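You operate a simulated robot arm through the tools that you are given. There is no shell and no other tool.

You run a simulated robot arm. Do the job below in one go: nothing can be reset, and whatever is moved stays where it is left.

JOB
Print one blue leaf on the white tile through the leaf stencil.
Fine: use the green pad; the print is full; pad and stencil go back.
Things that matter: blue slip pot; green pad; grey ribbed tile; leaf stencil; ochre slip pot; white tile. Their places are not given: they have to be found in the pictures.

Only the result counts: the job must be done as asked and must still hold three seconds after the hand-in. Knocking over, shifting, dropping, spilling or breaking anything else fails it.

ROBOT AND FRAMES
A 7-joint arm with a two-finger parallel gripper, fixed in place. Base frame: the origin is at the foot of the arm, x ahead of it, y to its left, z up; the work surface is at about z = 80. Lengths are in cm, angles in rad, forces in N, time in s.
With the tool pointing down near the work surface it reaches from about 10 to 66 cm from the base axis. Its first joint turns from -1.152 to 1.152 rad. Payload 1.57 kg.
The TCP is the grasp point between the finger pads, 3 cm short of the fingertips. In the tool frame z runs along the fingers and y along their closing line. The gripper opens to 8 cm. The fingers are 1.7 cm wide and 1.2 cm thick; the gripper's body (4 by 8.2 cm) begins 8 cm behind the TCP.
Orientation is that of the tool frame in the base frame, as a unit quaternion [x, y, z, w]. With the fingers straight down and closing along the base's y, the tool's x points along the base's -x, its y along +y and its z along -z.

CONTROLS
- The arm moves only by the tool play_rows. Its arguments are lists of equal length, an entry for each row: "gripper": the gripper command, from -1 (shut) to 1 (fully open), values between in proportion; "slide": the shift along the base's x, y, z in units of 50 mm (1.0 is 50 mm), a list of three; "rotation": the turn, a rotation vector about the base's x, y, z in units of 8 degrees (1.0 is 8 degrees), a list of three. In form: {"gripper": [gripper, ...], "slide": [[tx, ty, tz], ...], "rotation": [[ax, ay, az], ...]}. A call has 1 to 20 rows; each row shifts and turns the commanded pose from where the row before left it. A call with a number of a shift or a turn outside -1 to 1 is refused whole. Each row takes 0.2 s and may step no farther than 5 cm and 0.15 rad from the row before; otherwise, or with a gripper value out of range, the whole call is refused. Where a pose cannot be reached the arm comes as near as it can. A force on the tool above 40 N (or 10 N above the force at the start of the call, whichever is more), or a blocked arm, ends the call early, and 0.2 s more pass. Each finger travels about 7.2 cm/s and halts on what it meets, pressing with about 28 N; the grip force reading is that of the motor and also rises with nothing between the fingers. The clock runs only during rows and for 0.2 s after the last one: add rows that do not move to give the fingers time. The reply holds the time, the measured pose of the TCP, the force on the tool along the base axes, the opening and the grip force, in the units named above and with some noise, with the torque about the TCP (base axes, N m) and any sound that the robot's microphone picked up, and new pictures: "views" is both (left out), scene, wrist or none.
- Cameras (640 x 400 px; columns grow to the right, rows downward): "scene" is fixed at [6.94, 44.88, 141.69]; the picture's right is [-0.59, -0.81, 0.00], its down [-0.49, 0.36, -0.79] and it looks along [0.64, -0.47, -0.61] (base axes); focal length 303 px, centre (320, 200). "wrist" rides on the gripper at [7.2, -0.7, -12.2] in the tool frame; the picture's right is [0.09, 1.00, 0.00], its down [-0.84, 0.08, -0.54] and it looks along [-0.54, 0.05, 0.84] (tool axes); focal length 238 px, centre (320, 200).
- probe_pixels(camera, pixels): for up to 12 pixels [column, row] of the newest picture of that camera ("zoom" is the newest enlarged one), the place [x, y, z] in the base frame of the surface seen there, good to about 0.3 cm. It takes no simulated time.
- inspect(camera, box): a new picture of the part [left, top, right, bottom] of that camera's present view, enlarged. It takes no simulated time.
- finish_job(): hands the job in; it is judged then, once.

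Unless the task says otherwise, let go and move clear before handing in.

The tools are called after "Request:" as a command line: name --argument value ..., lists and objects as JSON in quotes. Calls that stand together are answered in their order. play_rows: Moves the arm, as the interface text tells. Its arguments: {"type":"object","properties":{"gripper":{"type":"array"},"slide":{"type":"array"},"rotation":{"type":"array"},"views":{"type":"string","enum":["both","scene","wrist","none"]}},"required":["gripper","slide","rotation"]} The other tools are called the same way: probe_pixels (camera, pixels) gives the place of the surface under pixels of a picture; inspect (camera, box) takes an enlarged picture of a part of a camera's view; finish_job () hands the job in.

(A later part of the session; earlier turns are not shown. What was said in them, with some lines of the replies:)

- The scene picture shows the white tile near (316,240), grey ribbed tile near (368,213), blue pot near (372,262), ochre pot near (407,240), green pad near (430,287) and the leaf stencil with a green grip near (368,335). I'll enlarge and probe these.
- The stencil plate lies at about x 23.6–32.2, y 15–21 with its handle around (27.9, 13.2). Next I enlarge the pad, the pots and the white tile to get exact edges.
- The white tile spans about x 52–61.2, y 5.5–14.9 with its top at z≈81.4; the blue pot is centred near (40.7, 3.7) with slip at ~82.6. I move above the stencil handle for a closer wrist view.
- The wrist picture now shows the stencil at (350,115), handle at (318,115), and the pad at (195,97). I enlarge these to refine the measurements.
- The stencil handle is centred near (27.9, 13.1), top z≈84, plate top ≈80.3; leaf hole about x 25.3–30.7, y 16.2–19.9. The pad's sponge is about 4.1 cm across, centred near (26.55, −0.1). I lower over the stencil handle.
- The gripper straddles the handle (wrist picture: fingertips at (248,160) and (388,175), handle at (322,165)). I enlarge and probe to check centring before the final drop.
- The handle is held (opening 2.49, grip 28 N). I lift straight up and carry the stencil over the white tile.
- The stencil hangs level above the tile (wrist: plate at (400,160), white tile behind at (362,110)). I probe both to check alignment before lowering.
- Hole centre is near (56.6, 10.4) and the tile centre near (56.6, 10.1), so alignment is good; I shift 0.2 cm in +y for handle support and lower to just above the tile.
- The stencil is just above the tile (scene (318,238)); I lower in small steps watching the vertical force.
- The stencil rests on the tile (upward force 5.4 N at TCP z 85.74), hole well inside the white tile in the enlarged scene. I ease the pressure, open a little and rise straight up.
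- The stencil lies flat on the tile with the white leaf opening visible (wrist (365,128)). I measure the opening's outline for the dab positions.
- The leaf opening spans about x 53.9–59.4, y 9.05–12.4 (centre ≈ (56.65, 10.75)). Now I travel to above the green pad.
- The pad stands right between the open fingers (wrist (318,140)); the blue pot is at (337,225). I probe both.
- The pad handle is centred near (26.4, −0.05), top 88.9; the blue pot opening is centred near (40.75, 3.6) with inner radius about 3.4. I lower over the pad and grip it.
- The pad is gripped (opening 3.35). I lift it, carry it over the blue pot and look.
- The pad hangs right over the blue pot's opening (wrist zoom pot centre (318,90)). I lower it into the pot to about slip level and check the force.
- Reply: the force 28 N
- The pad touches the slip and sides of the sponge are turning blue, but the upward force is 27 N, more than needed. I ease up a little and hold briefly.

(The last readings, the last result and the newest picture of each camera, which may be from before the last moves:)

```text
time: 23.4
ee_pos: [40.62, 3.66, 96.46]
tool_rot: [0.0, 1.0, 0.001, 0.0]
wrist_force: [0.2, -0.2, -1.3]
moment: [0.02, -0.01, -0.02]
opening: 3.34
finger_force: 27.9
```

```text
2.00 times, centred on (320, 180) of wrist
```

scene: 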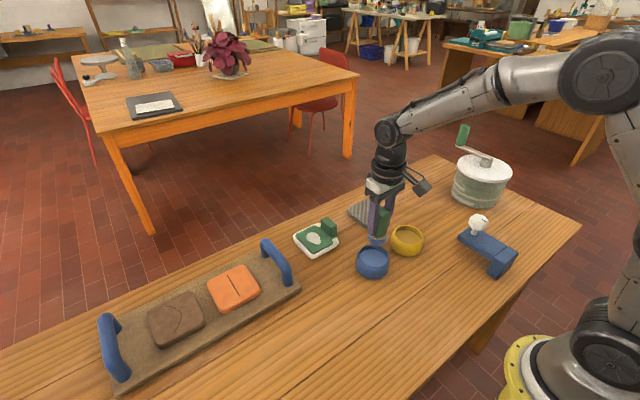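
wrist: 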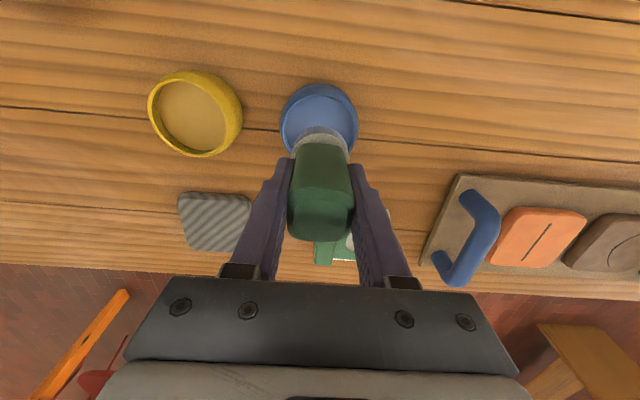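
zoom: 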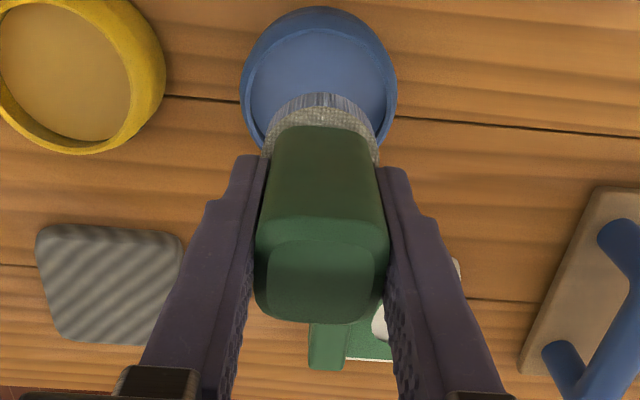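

The sponge is now blue (scene zoom (308,205)) and the pot hasn't moved. I carry the pad over the leaf opening and lower to just above it.

Request:
play_rows --gripper '[-1, -1, -1, -1, -1, -1, -1, -1, -1, -1, -1]' --slide '[[0.5617, 0.2383, 0], [0.5617, 0.2383, 0], [0.5617, 0.2383, 0], [0.5617, 0.2383, 0], [0.5617, 0.2383, 0], [0.5617, 0.2383, 0], [0, 0, -0.4], [0, 0, -0.5], [0, 0, -0.3], [0, 0, -0.16], [0, 0, 0]]' --rotation '[[0, 0, 0], [0, 0, 0], [0, 0, 0], [0, 0, 0], [0, 0, 0], [0, 0, 0], [0, 0, 0], [0, 0, 0], [0, 0, 0], [0, 0, 0], [0, 0, 0]]' --views "both"

Request:
inspect --camera "scene" --box '[275, 190, 365, 270]'

Request:
inspect --camera "wrist" --box '[240, 80, 400, 280]'

```text
time: 25.8
ee_pos: [57.55, 10.75, 89.63]
tool_rot: [0.0, 1.0, 0.0, 0.0]
wrist_force: [-0.5, -0.2, 0.0]
moment: [-0.01, -0.03, 0.02]
opening: 3.33
finger_force: 28.5
```

scene: 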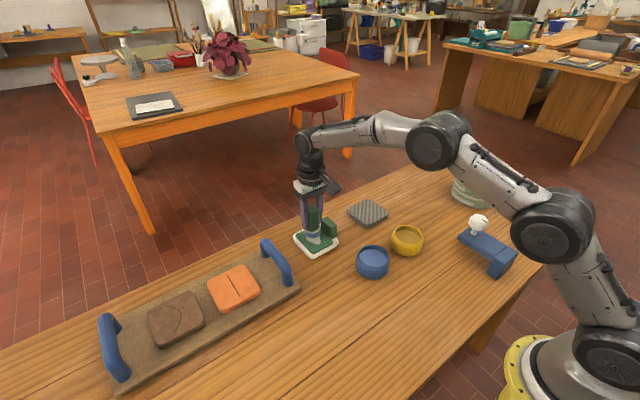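
wrist: 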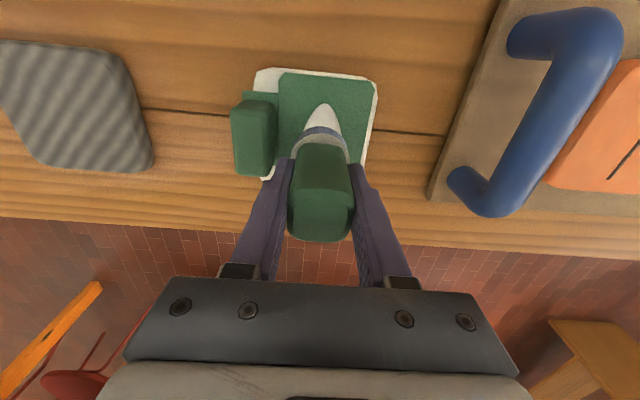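

```text
5.00 times, centred on (320, 230) of scene
```

zoom: 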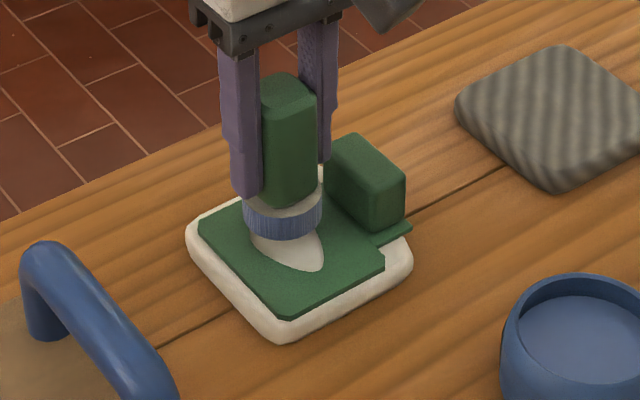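

```text
2.00 times, centred on (320, 180) of wrist
```

zoom: 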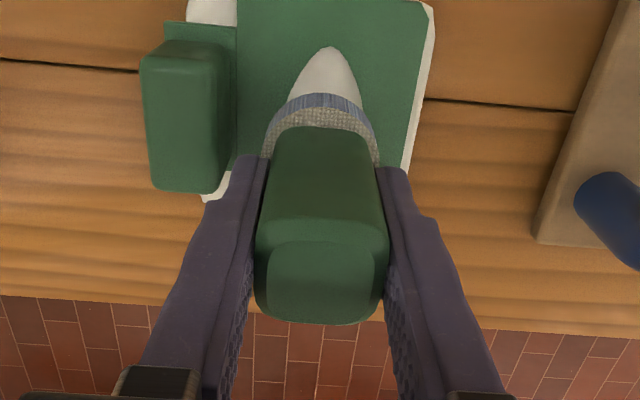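

The pad is centred across the leaf (tip visible at wrist zoom (330,47)). I lower gently onto the wide part of the opening.

Request:
play_rows --gripper '[-1, -1, -1, -1, -1]' --slide '[[0, 0, -0.12], [0, 0, -0.08], [0, 0, -0.03], [0, 0, -0.02], [0, 0, 0]]' --rotation '[[0, 0, 0], [0, 0, 0], [0, 0, 0], [0, 0, 0], [0, 0, 0]]' --views "none"

```text
time: 27.0
ee_pos: [57.46, 10.65, 88.27]
tool_rot: [0.0, 1.0, 0.0, 0.0]
wrist_force: [0.3, -0.3, -0.7]
moment: [0.0, 0.02, 0.0]
opening: 3.33
finger_force: 28.1
```

Request:
play_rows --gripper '[-1, -1, -1, -1]' --slide '[[0, 0, -0.02], [0, 0, -0.02], [0, 0, -0.02], [0, 0, 0]]' --rotation '[[0, 0, 0], [0, 0, 0], [0, 0, 0], [0, 0, 0]]' --views "none"

```text
time: 28.0
ee_pos: [57.53, 10.73, 88.29]
tool_rot: [0.0, 1.0, 0.0, 0.001]
wrist_force: [-3.4, 0.9, 11.6]
moment: [0.01, 0.01, 0.02]
opening: 3.33
finger_force: 27.9
```

Contact at TCP z≈88.29 with 11.6 N. I press slightly more, hold, then lift 3 cm to inspect the mark.

Request:
play_rows --gripper '[-1, -1, -1, -1, -1, -1, -1]' --slide '[[0, 0, -0.01], [0, 0, 0], [0, 0, 0], [0, 0, 0.03], [0, 0, 0.07], [0, 0, 0.5], [0, 0, 0]]' --rotation '[[0, 0, 0], [0, 0, 0], [0, 0, 0], [0, 0, 0], [0, 0, 0], [0, 0, 0], [0, 0, 0]]' --views "both"

Request:
inspect --camera "scene" --box '[275, 190, 365, 270]'

Request:
inspect --camera "wrist" --box '[240, 60, 400, 260]'

```text
time: 29.6
ee_pos: [57.57, 10.74, 91.03]
tool_rot: [0.0, 1.0, 0.0, -0.002]
wrist_force: [-0.5, -0.2, -0.1]
moment: [-0.01, -0.01, 0.0]
opening: 3.33
finger_force: 28.1
```

scene: 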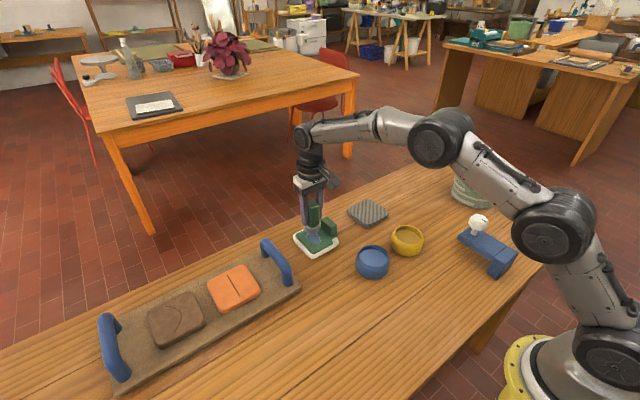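
wrist: 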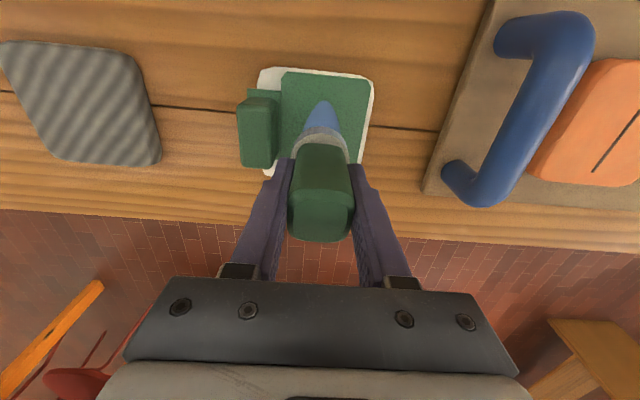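

```text
5.00 times, centred on (320, 230) of scene
```

zoom: 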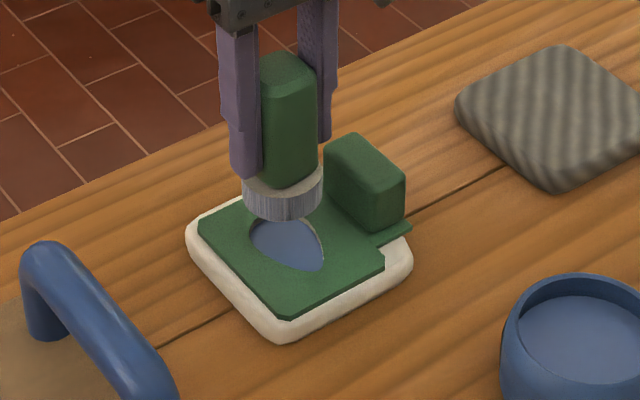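

```text
2.00 times, centred on (320, 160) of wrist
```

zoom: 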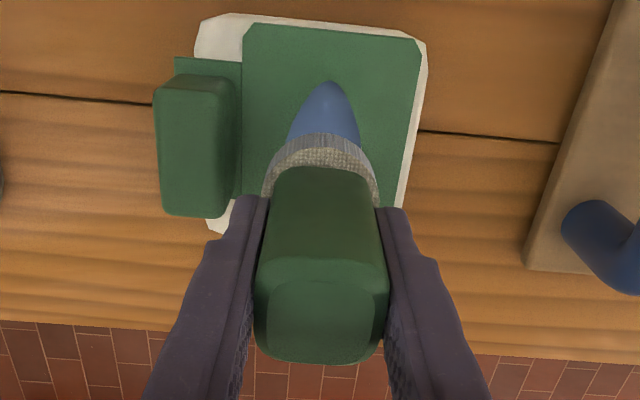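

One press turned the visible part of the opening blue, tip included, and the sponge looks drained. I raise and back off with the pad to see the whole leaf.

Request:
play_rows --gripper '[-1, -1, -1, -1, -1, -1]' --slide '[[0, 0, 0.6], [0, 0, 0.6], [-0.6, -0.2, 0], [-0.6, -0.2, 0], [-0.6, -0.2, 0], [0, 0, 0]]' --rotation '[[0, 0, 0], [0, 0, 0], [0, 0, 0], [0, 0, 0], [0, 0, 0], [0, 0, 0]]' --views "both"

Request:
inspect --camera "scene" --box '[285, 210, 355, 260]'

Request:
inspect --camera "scene" --box '[300, 160, 420, 290]'

```text
time: 31.0
ee_pos: [48.43, 7.58, 97.03]
tool_rot: [0.001, 1.0, 0.0, 0.0]
wrist_force: [0.1, 1.1, 0.2]
moment: [0.0, 0.02, -0.01]
opening: 3.32
finger_force: 27.5
```

scene: 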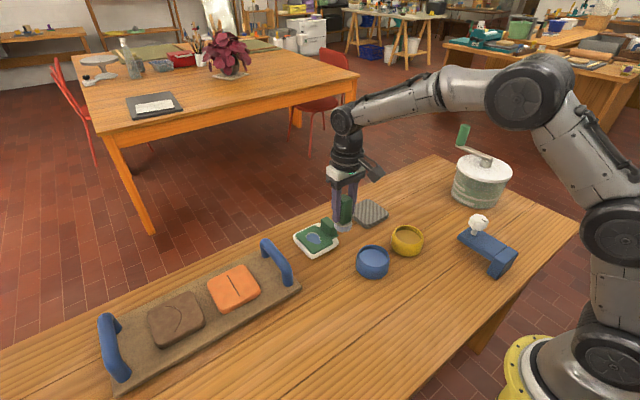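
wrist: 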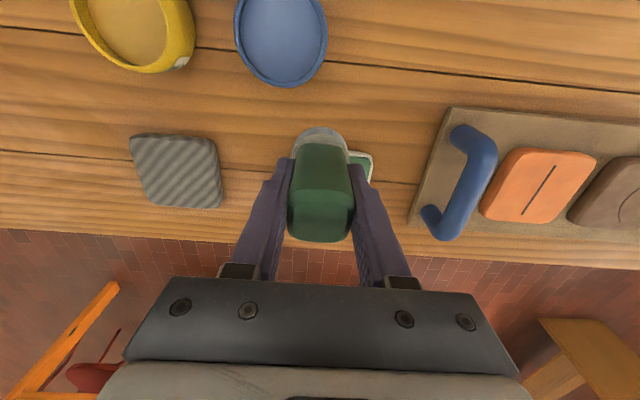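

```text
8.00 times, centred on (320, 235) of scene
```

zoom: 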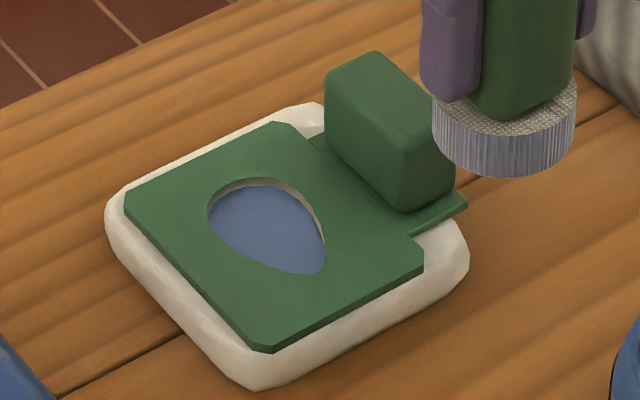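

```text
3.08 times, centred on (360, 225) of scene
```

zoom: 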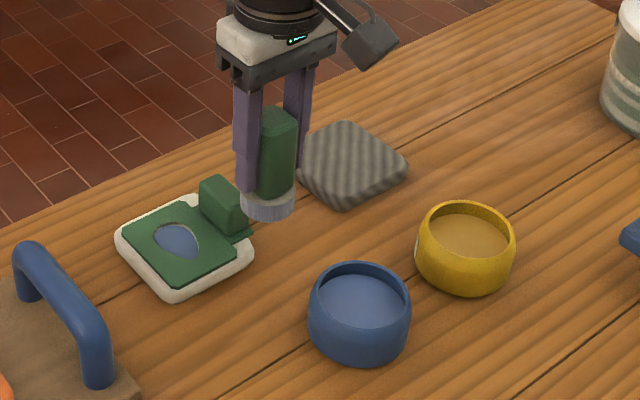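

The whole opening reads as solid blue in the scene zoom (hole (210–325, 180–275)), with a thin pale sliver at its far edge that I want to check. I move so the wrist camera looks down on it past the pad.

Request:
play_rows --gripper '[-1, -1, -1]' --slide '[[0.6, -0.33, -0.1], [0.6, -0.32, -0.1], [0, 0, 0]]' --rotation '[[0, 0, 0], [0, 0, 0], [0, 0, 0]]' --views "wrist"

Request:
inspect --camera "wrist" --box '[330, 80, 450, 180]'

```text
time: 31.8
ee_pos: [54.43, 4.37, 96.08]
tool_rot: [-0.001, 1.0, 0.0, -0.001]
wrist_force: [-0.6, 0.8, -0.2]
moment: [0.02, 0.02, 0.0]
opening: 3.33
finger_force: 28.4
```

wrist: 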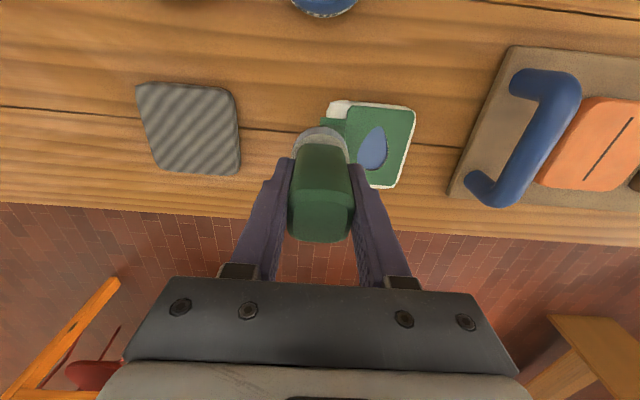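

```text
4.00 times, centred on (390, 130) of wrist
```

zoom: 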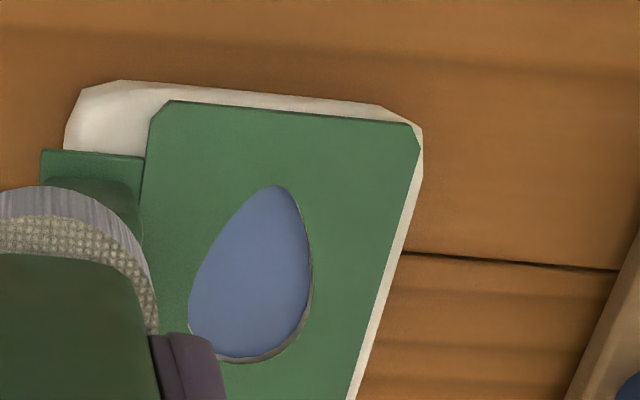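

The pale sliver switches sides with the viewpoint (now at the lower right), so it is just the opening's far wall, and the leaf is filled edge to edge. I zoom in further on the print and the sponge to judge how solid they are.

Request:
inspect --camera "wrist" --box '[368, 118, 416, 178]'

Request:
inspect --camera "scene" --box '[305, 222, 345, 252]'

Request:
inspect --camera "scene" --box '[300, 190, 400, 290]'

```text
6.67 times, centred on (392, 148) of wrist
```

zoom: 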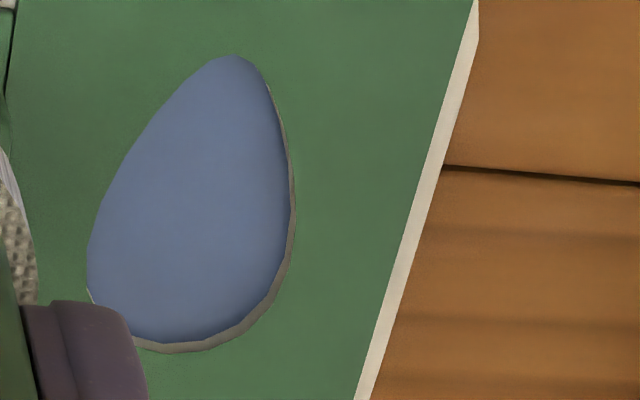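

```text
13.33 times, centred on (325, 237) of scene
```

zoom: 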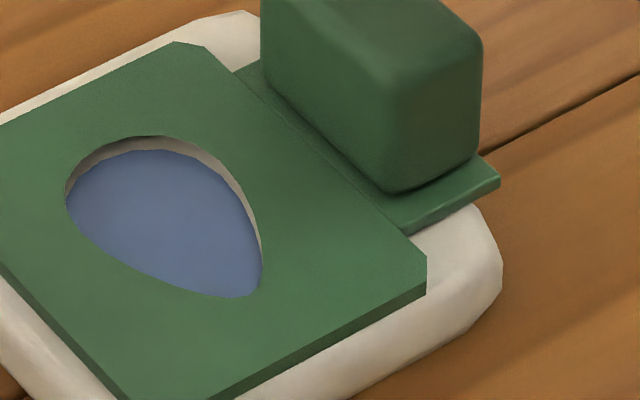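

```text
4.00 times, centred on (350, 240) of scene
```

zoom: 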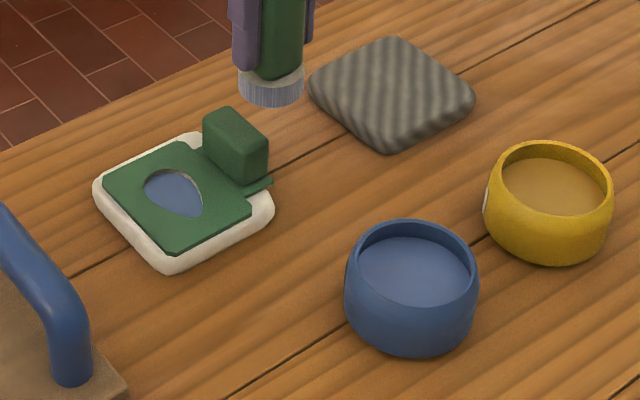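

Request:
inspect --camera "scene" --box '[350, 245, 390, 275]'

Request:
inspect --camera "scene" --box '[345, 190, 385, 220]'

```text
13.33 times, centred on (370, 260) of scene
```

zoom: 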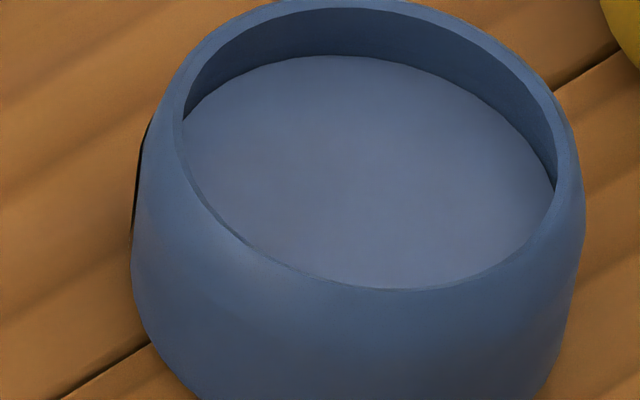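

```text
13.33 times, centred on (365, 205) of scene
```

zoom: 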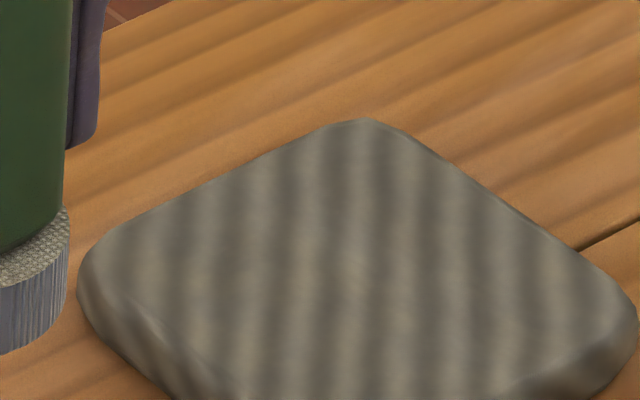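

The print's blue is as solid as the slip in the pot, so it is full. I carry the pad back to its starting spot at (26.46, −0.08) and lower it to just above the table.

Request:
play_rows --gripper '[-1, -1, -1, -1, -1, -1, -1, -1, -1, -1, -1, -1, -1, -1, -1, -1]' --slide '[[-0.5608, -0.0916, 0], [-0.5608, -0.0916, 0], [-0.5608, -0.0916, 0], [-0.5608, -0.0916, 0], [-0.5608, -0.0916, 0], [-0.5608, -0.0916, 0], [-0.5608, -0.0916, 0], [-0.5608, -0.0916, 0], [-0.5608, -0.0916, 0], [-0.5608, -0.0916, 0], [0, 0, -0.4], [0, 0, -0.5], [0, 0, -0.5], [0, 0, -0.3], [0, 0, -0.16], [0, 0, 0]]' --rotation '[[0, 0, 0], [0, 0, 0], [0, 0, 0], [0, 0, 0], [0, 0, 0], [0, 0, 0], [0, 0, 0], [0, 0, 0], [0, 0, 0], [0, 0, 0], [0, 0, 0], [0, 0, 0], [0, 0, 0], [0, 0, 0], [0, 0, 0], [0, 0, 0]]' --views "both"

Request:
inspect --camera "scene" --box '[385, 250, 475, 320]'

```text
time: 35.2
ee_pos: [26.53, -0.06, 86.73]
tool_rot: [0.001, 1.0, 0.001, 0.0]
wrist_force: [0.1, 0.5, -0.6]
moment: [-0.01, 0.02, -0.02]
opening: 3.33
finger_force: 28.0
```

scene: 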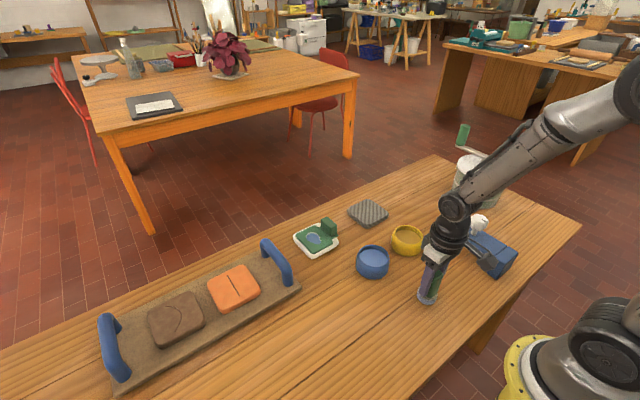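
wrist: 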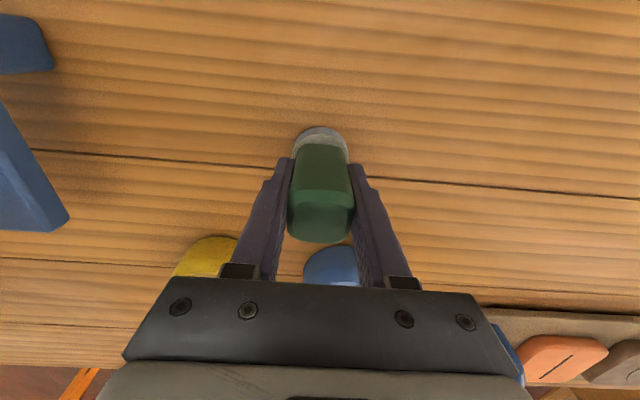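

```text
5.71 times, centred on (430, 285) of scene
```

zoom: 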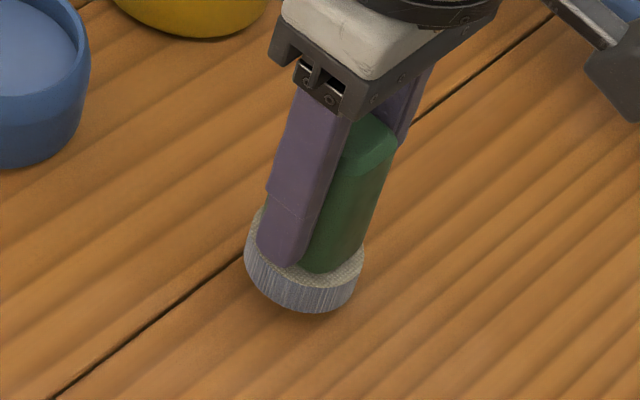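

The pad is just above its old spot; I lower in small steps to contact.

Request:
play_rows --gripper '[-1, -1, -1, -1]' --slide '[[0, 0, -0.06], [0, 0, -0.03], [0, 0, -0.02], [0, 0, 0]]' --rotation '[[0, 0, 0], [0, 0, 0], [0, 0, 0], [0, 0, 0]]' --views "none"

```text
time: 36.2
ee_pos: [26.58, -0.15, 86.24]
tool_rot: [0.0, 1.0, 0.0, 0.0]
wrist_force: [-0.6, 0.4, 1.0]
moment: [0.03, -0.05, -0.02]
opening: 3.32
finger_force: 27.9
```

Request:
play_rows --gripper '[-1, -1, -1]' --slide '[[0, 0, -0.01], [0, 0, -0.01], [0, 0, 0]]' --rotation '[[0, 0, 0], [0, 0, 0], [0, 0, 0]]' --views "none"

```text
time: 37.0
ee_pos: [26.58, -0.14, 86.07]
tool_rot: [0.0, 1.0, 0.0, 0.0]
wrist_force: [-0.2, 0.1, 0.2]
moment: [0.01, -0.01, 0.01]
opening: 3.33
finger_force: 28.1
```

No firm contact yet at 86.07; I continue down in fine steps.

Request:
play_rows --gripper '[-1, -1, -1]' --slide '[[0, 0, -0.012], [0, 0, -0.012], [0, 0, 0]]' --rotation '[[0, 0, 0], [0, 0, 0], [0, 0, 0]]' --views "none"

Request:
inspect --camera "scene" --box '[400, 260, 460, 310]'

```text
time: 37.8
ee_pos: [26.63, -0.2, 85.99]
tool_rot: [0.0, 1.0, 0.0, 0.001]
wrist_force: [-4.5, -1.1, 15.7]
moment: [-0.1, 0.03, -0.03]
opening: 3.31
finger_force: 27.6
```

```text
8.00 times, centred on (430, 285) of scene
```

zoom: 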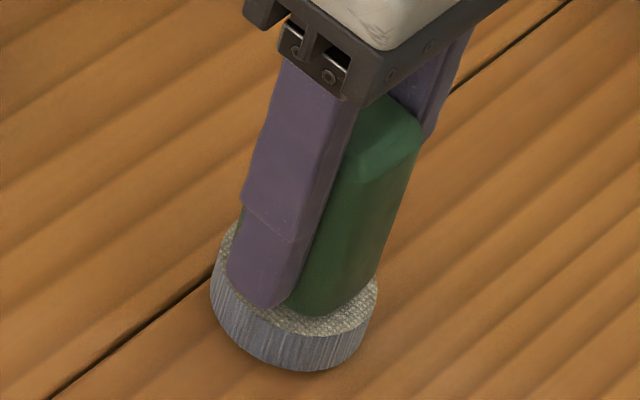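

Firm contact now (15.7 N). I ease off about 0.09 cm, release, and rise straight up.

Request:
play_rows --gripper '[-1, -1, 0.2, 0.2, 0.2, 0.2, 0.2, 0.2, 0.2, 1]' --slide '[[0, 0, 0.018], [0, 0, 0], [0, 0, 0], [0, 0, 0], [0, 0, 0.2], [0, 0, 0.6], [0, 0, 0.7], [0, 0, 0.6], [0, 0, 0], [0, 0, 0]]' --rotation '[[0, 0, 0], [0, 0, 0], [0, 0, 0], [0, 0, 0], [0, 0, 0], [0, 0, 0], [0, 0, 0], [0, 0, 0], [0, 0, 0], [0, 0, 0]]' --views "both"

Request:
inspect --camera "wrist" --box '[220, 50, 412, 170]'

Request:
inspect --camera "scene" --box '[400, 260, 460, 310]'

```text
time: 40.0
ee_pos: [26.46, -0.1, 96.67]
tool_rot: [0.0, 1.0, 0.0, 0.0]
wrist_force: [0.4, -0.3, -0.1]
moment: [0.01, 0.0, -0.02]
opening: 7.99
finger_force: 0.0
```

scene: 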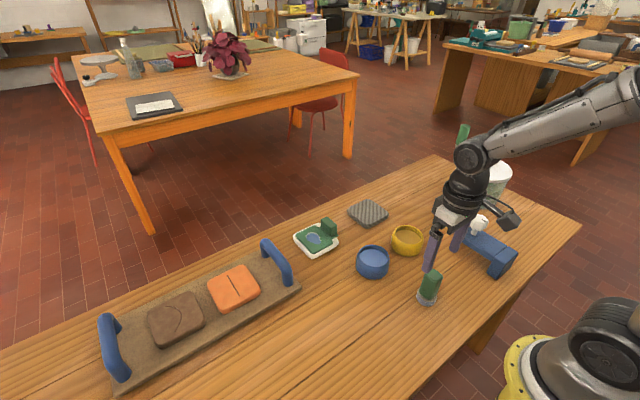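
wrist: 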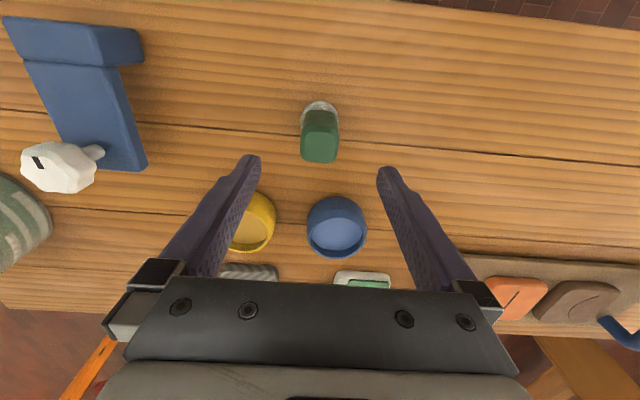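

```text
3.33 times, centred on (316, 110) of wrist
```

zoom: 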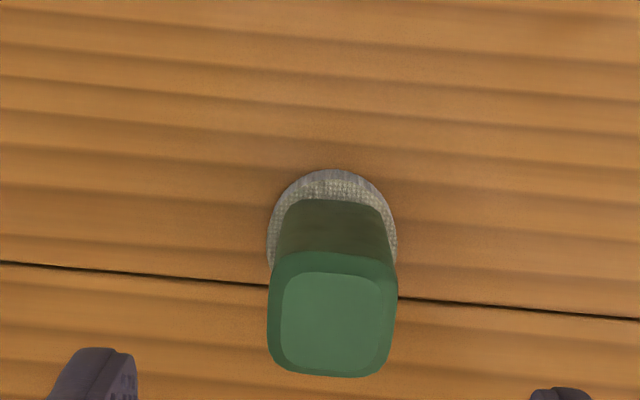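

```text
8.00 times, centred on (430, 285) of scene
```

zoom: 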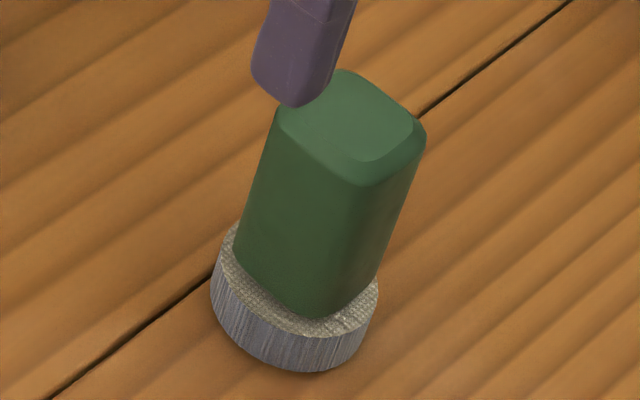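

The pad stands back at its old spot. Now I return to the stencil handle above the tile.

Request:
play_rows --gripper '[1, 1, 1, 1, 1, 1, 1, 1, 1, 1, 1]' --slide '[[0.5996, 0.1152, 0], [0.5996, 0.1152, 0], [0.5996, 0.1152, 0], [0.5996, 0.1152, 0], [0.5996, 0.1152, 0], [0.5996, 0.1152, 0], [0.5996, 0.1152, 0], [0.5996, 0.1152, 0], [0.5996, 0.1152, 0], [0.5996, 0.1152, 0], [0, 0, 0]]' --rotation '[[0, 0, 0], [0, 0, 0], [0, 0, 0], [0, 0, 0], [0, 0, 0], [0, 0, 0], [0, 0, 0], [0, 0, 0], [0, 0, 0], [0, 0, 0], [0, 0, 0]]' --views "both"

Request:
inspect --camera "wrist" --box '[300, 70, 420, 180]'

Request:
probe_pixels --camera "zoom" --pixels '[[135, 240], [222, 240], [178, 310], [185, 150], [335, 220]]'

```text
time: 42.4
ee_pos: [56.69, 5.68, 96.53]
tool_rot: [0.0, 1.0, -0.001, 0.0]
wrist_force: [0.4, -1.0, 0.2]
moment: [0.0, 0.04, -0.02]
opening: 7.99
finger_force: 0.1
```

scene: 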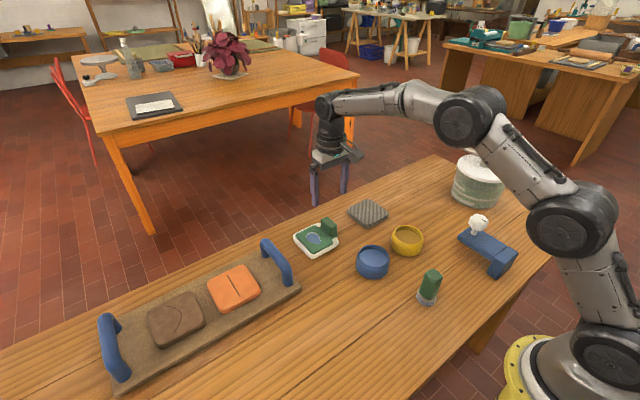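
wrist: 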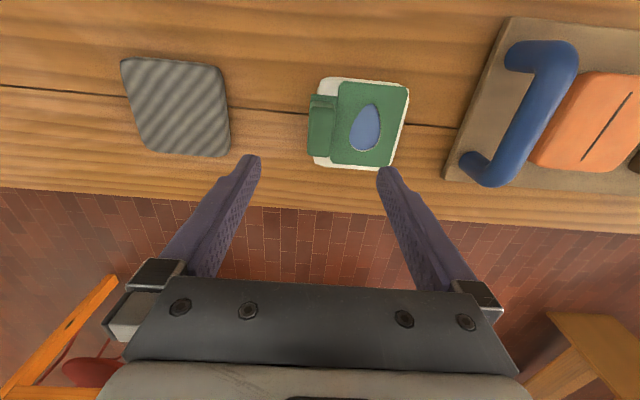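

```text
3.64 times, centred on (360, 125) of wrist
```

zoom: 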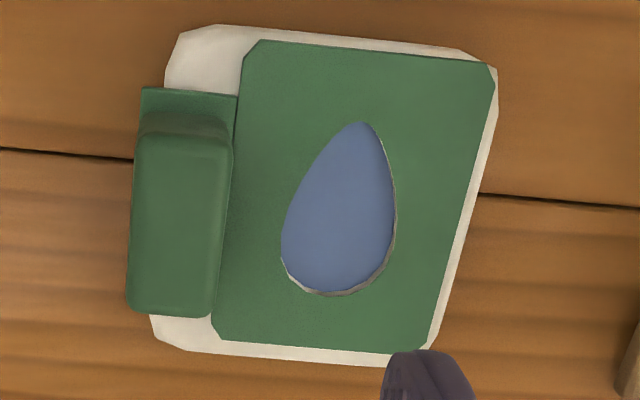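

```text
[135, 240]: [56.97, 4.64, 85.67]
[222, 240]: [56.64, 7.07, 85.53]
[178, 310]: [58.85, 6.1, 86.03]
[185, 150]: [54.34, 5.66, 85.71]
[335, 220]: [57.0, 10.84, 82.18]
```

The stencil hasn't moved (handle centre ≈ (56.6, 5.8)). I lower over it and grip.

Request:
play_rows --gripper '[1, 1, 1, 1, 1, 1, 1, -1, -1, -1, -1, -1]' --slide '[[0, 0, -0.5], [0, 0, -0.5], [0, 0, -0.5], [0, 0, -0.4], [0, 0, -0.2], [0, 0, -0.074], [0, 0, 0], [0, 0, 0], [0, 0, 0], [0, 0, 0], [0, 0, 0], [0, 0, 0]]' --rotation '[[0, 0, 0], [0, 0, 0], [0, 0, 0], [0, 0, 0], [0, 0, 0], [0, 0, 0], [0, 0, 0], [0, 0, 0], [0, 0, 0], [0, 0, 0], [0, 0, 0], [0, 0, 0]]' --views "both"

Request:
inspect --camera "scene" --box '[280, 205, 360, 265]'

```text
time: 45.0
ee_pos: [56.6, 5.63, 85.84]
tool_rot: [0.0, 1.0, 0.0, -0.001]
wrist_force: [0.1, 1.0, -0.7]
moment: [-0.04, 0.02, -0.01]
opening: 2.49
finger_force: 27.8
```

scene: 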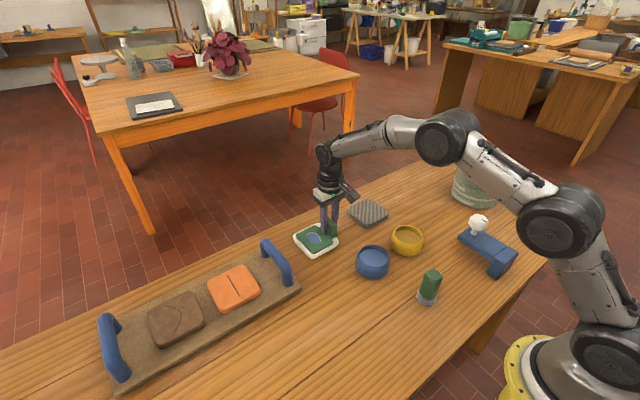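
wrist: 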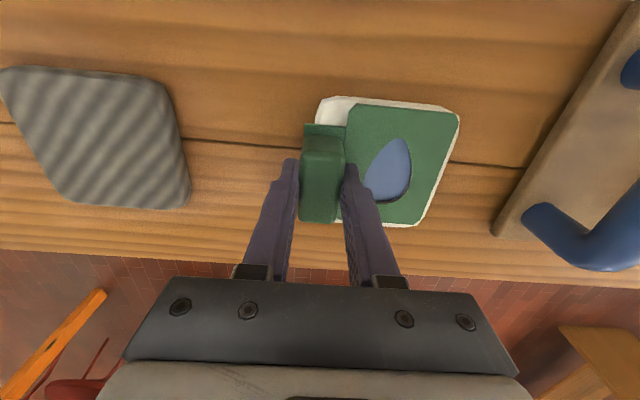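

```text
6.67 times, centred on (320, 235) of scene
```

zoom: 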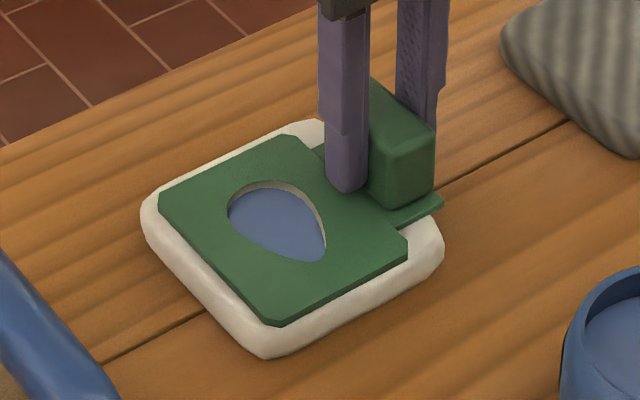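

The handle is gripped (opening 2.49). I lift the stencil straight up and inspect the print.

Request:
play_rows --gripper '[-1, -1, -1, -1, -1, -1, -1]' --slide '[[0, 0, 0.06], [0, 0, 0.1], [0, 0, 0.3], [0, 0, 0.6], [0, 0, 0.6], [0, 0, 0.6], [0, 0, 0]]' --rotation '[[0, 0, 0], [0, 0, 0], [0, 0, 0], [0, 0, 0], [0, 0, 0], [0, 0, 0], [0, 0, 0]]' --views "both"

Request:
inspect --camera "scene" --box '[280, 185, 360, 265]'

```text
time: 46.6
ee_pos: [56.55, 5.62, 97.12]
tool_rot: [0.001, 1.0, 0.001, -0.001]
wrist_force: [-0.3, 0.4, -1.3]
moment: [-0.01, 0.0, -0.02]
opening: 2.52
finger_force: 28.0
```

scene: 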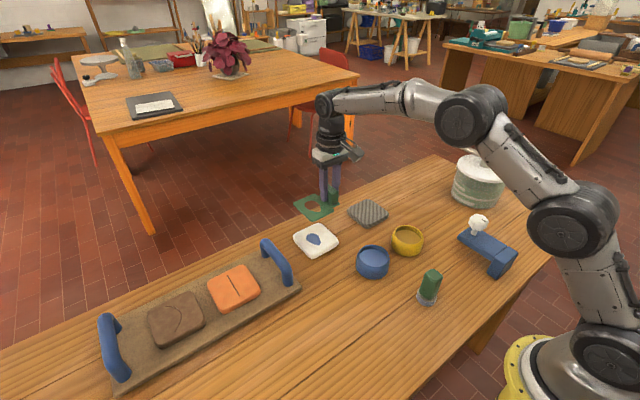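
wrist: 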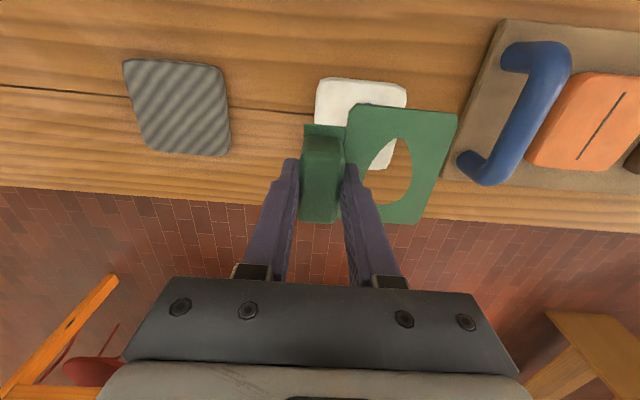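

```text
5.00 times, centred on (320, 225) of scene
```

zoom: 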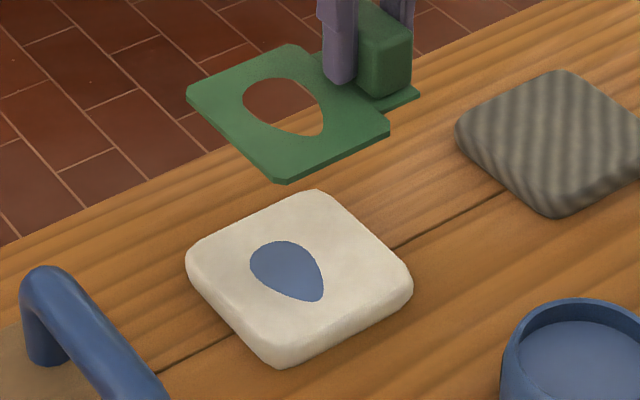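

The tile carries one clean, solid blue leaf (scene zoom (288,270)). I carry the stencil back to its original place at TCP (27.84, 12.98) and lower to just above the table.

Request:
play_rows --gripper '[-1, -1, -1, -1, -1, -1, -1, -1, -1, -1, -1, -1, -1, -1, -1, -1, -1]' --slide '[[-0.572, 0.146, 0], [-0.572, 0.146, 0], [-0.572, 0.146, 0], [-0.572, 0.146, 0], [-0.572, 0.146, 0], [-0.572, 0.146, 0], [-0.572, 0.146, 0], [-0.572, 0.146, 0], [-0.572, 0.146, 0], [-0.572, 0.146, 0], [0, 0, -0.5], [0, 0, -0.5], [0, 0, -0.5], [0, 0, -0.5], [0, 0, -0.3], [0, 0, -0.19], [0, 0, 0]]' --rotation '[[0, 0, 0], [0, 0, 0], [0, 0, 0], [0, 0, 0], [0, 0, 0], [0, 0, 0], [0, 0, 0], [0, 0, 0], [0, 0, 0], [0, 0, 0], [0, 0, 0], [0, 0, 0], [0, 0, 0], [0, 0, 0], [0, 0, 0], [0, 0, 0], [0, 0, 0]]' --views "both"

Request:
inspect --camera "scene" --box '[320, 290, 416, 370]'

```text
time: 50.2
ee_pos: [27.82, 13.06, 84.47]
tool_rot: [0.0, 1.0, 0.0, -0.001]
wrist_force: [0.1, -0.1, -0.4]
moment: [0.0, 0.03, 0.02]
opening: 2.5
finger_force: 28.2
```

scene: 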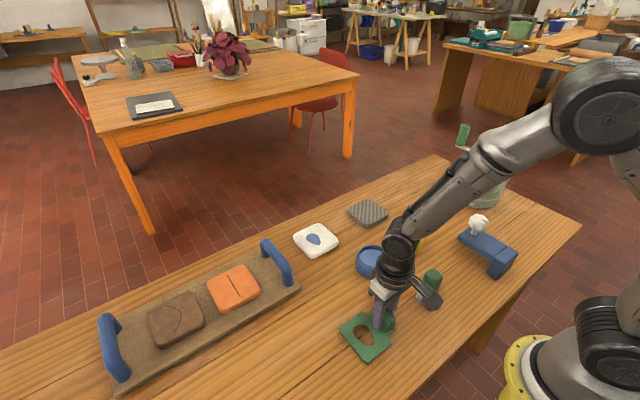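
wrist: 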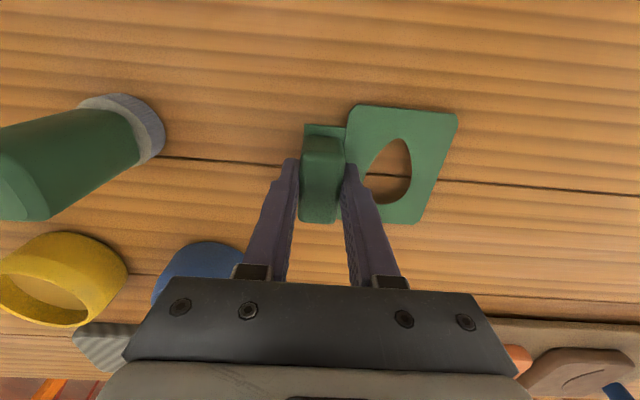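

```text
5.00 times, centred on (368, 330) of scene
```

zoom: 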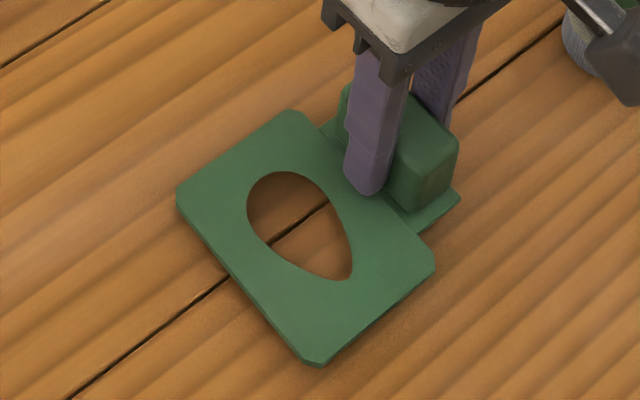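

The stencil is right over its old outline; I lower it the last bit in small steps.

Request:
play_rows --gripper '[-1, -1, -1, -1]' --slide '[[0, 0, -0.07], [0, 0, -0.04], [0, 0, -0.015], [0, 0, 0]]' --rotation '[[0, 0, 0], [0, 0, 0], [0, 0, 0], [0, 0, 0]]' --views "none"

```text
time: 51.2
ee_pos: [27.88, 12.96, 83.91]
tool_rot: [0.0, 1.0, 0.0, 0.0]
wrist_force: [-1.1, -1.5, -0.3]
moment: [-0.03, -0.01, -0.05]
opening: 2.51
finger_force: 28.3
```

Request:
play_rows --gripper '[-1, -1, -1]' --slide '[[0, 0, -0.012], [0, 0, -0.01], [0, 0, 0]]' --rotation '[[0, 0, 0], [0, 0, 0], [0, 0, 0]]' --views "none"

```text
time: 52.0
ee_pos: [27.93, 12.92, 83.75]
tool_rot: [-0.001, 1.0, 0.0, 0.0]
wrist_force: [-0.7, -0.1, 1.3]
moment: [0.0, 0.01, 0.01]
opening: 2.49
finger_force: 27.8
```

Request:
play_rows --gripper '[-1, -1]' --slide '[[0, 0, -0.01], [0, 0, 0]]' --rotation '[[0, 0, 0], [0, 0, 0]]' --views "none"

Request:
inspect --camera "scene" --box '[320, 290, 416, 370]'

```text
time: 52.6
ee_pos: [27.92, 12.95, 83.85]
tool_rot: [0.0, 1.0, 0.0, 0.0]
wrist_force: [-5.5, -1.6, 18.1]
moment: [-0.01, 0.24, 0.02]
opening: 2.49
finger_force: 27.3
```

```text
5.00 times, centred on (368, 330) of scene
```

zoom: 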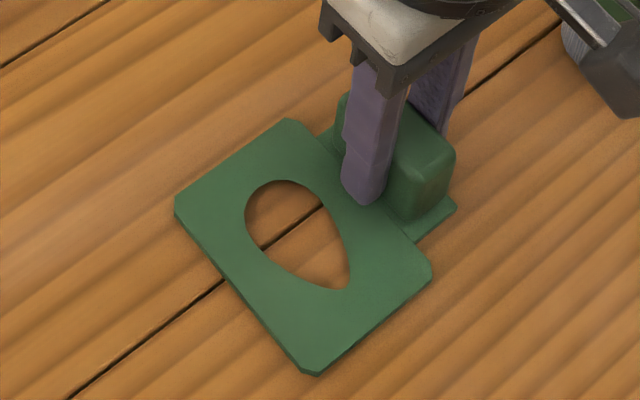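

Contact is firm (18 N), the plate flat on the table. I ease off slightly, open, and rise straight up.

Request:
play_rows --gripper '[-1, -1, -0.1, -0.1, 0.1, 0.1, 0.1, 0.1, 0.1, 0.1, 1]' --slide '[[0, 0, 0.01], [0, 0, 0], [0, 0, 0], [0, 0, 0], [0, 0, 0], [0, 0, 0.2], [0, 0, 0.6], [0, 0, 0.7], [0, 0, 0.8], [0, 0, 0.8], [0, 0, 0]]' --rotation '[[0, 0, 0], [0, 0, 0], [0, 0, 0], [0, 0, 0], [0, 0, 0], [0, 0, 0], [0, 0, 0], [0, 0, 0], [0, 0, 0], [0, 0, 0], [0, 0, 0]]' --views "both"

Request:
inspect --camera "scene" --box '[320, 290, 416, 370]'

Request:
probe_pixels --camera "zoom" --pixels '[[290, 125], [184, 207], [318, 368], [430, 272], [378, 82], [345, 106], [452, 157], [415, 185], [455, 210], [252, 205], [348, 285], [300, 236]]'

```text
time: 55.0
ee_pos: [27.94, 12.99, 99.29]
tool_rot: [0.0, 1.0, 0.0, -0.001]
wrist_force: [0.6, -0.3, 0.4]
moment: [0.03, 0.03, 0.0]
opening: 8.0
finger_force: 0.0
```

scene: 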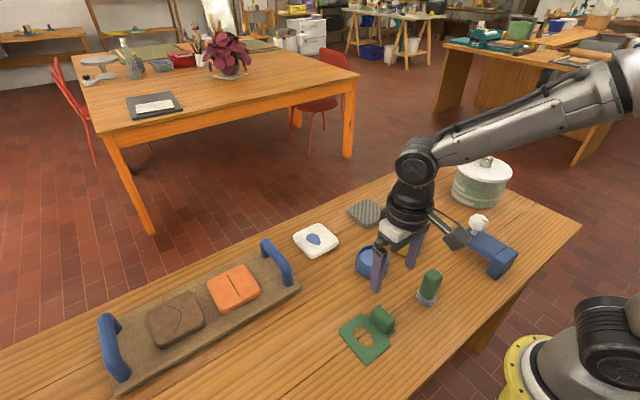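
wrist: 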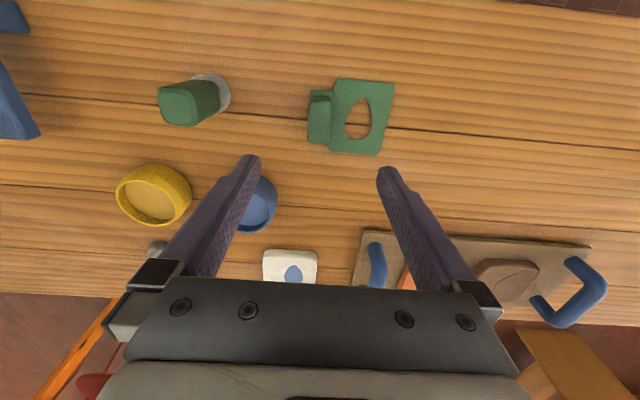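

```text
5.00 times, centred on (368, 330) of scene
```

zoom: 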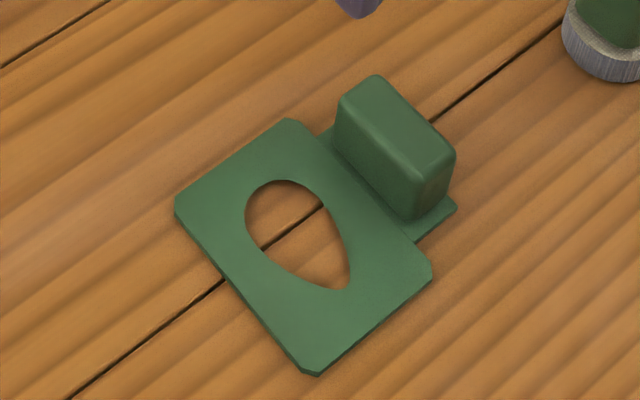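

```text
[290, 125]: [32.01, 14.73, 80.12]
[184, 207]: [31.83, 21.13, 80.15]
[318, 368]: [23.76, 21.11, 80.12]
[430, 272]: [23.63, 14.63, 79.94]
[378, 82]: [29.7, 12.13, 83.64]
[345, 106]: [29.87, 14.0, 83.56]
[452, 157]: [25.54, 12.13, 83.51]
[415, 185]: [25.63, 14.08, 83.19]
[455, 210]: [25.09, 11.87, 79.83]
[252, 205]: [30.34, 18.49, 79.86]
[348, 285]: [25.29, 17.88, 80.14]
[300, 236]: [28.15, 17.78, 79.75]
```

The stencil is back within about a millimetre of its starting outline (corner pixels match the first zoom), the pad stands in place, and the gripper is clear. One last look at the print and the pots before handing in.

Request:
inspect --camera "scene" --box '[276, 210, 356, 260]'

Request:
inspect --camera "wrist" --box '[100, 60, 340, 290]'

```text
8.00 times, centred on (316, 235) of scene
```

zoom: 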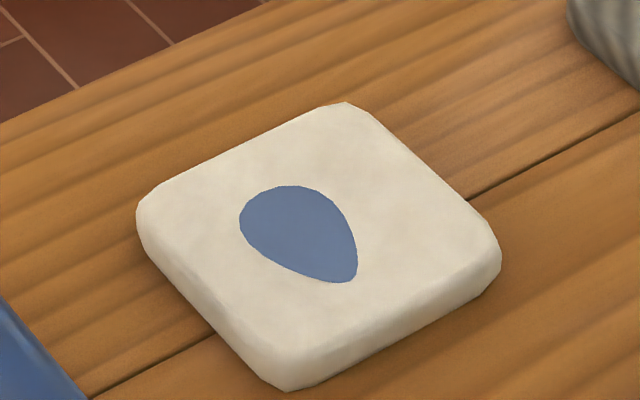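

```text
1.74 times, centred on (220, 175) of wrist
```

zoom: 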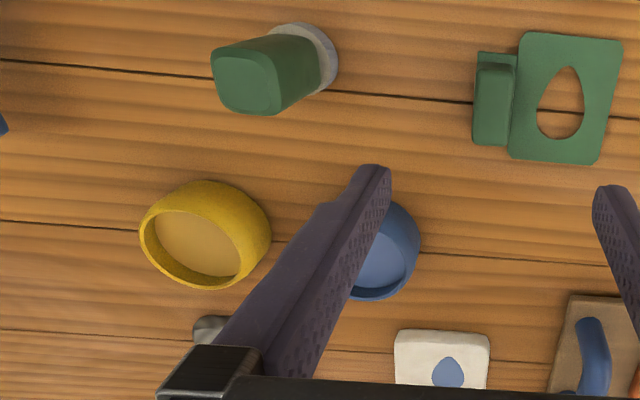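

The white tile shows one clean, complete blue leaf (zoom (300,235)), the tile itself hasn't moved, and everything else is in place. I hand the job in.

Request:
finish_job

```text
The job is handed in.
```

The white tile now carries one solid blue leaf, printed with the green pad through the leaf stencil. I handed the job in, but the verdict wasn't shown to me.

- **Print:** the leaf fills the stencil opening edge to edge, in the same blue as the slip. It took a single press of about 12–15 N. I did not dab a second time.
- **Pad and stencil:** both are back within about a millimetre of where they started.
- **Other items:** in the last pictures the white tile sits exactly where it was. The two slip pots and the grey ribbed tile also look unmoved. My first dip pressed into the blue pot at about 27 N, harder than intended, but the pot did not shift.
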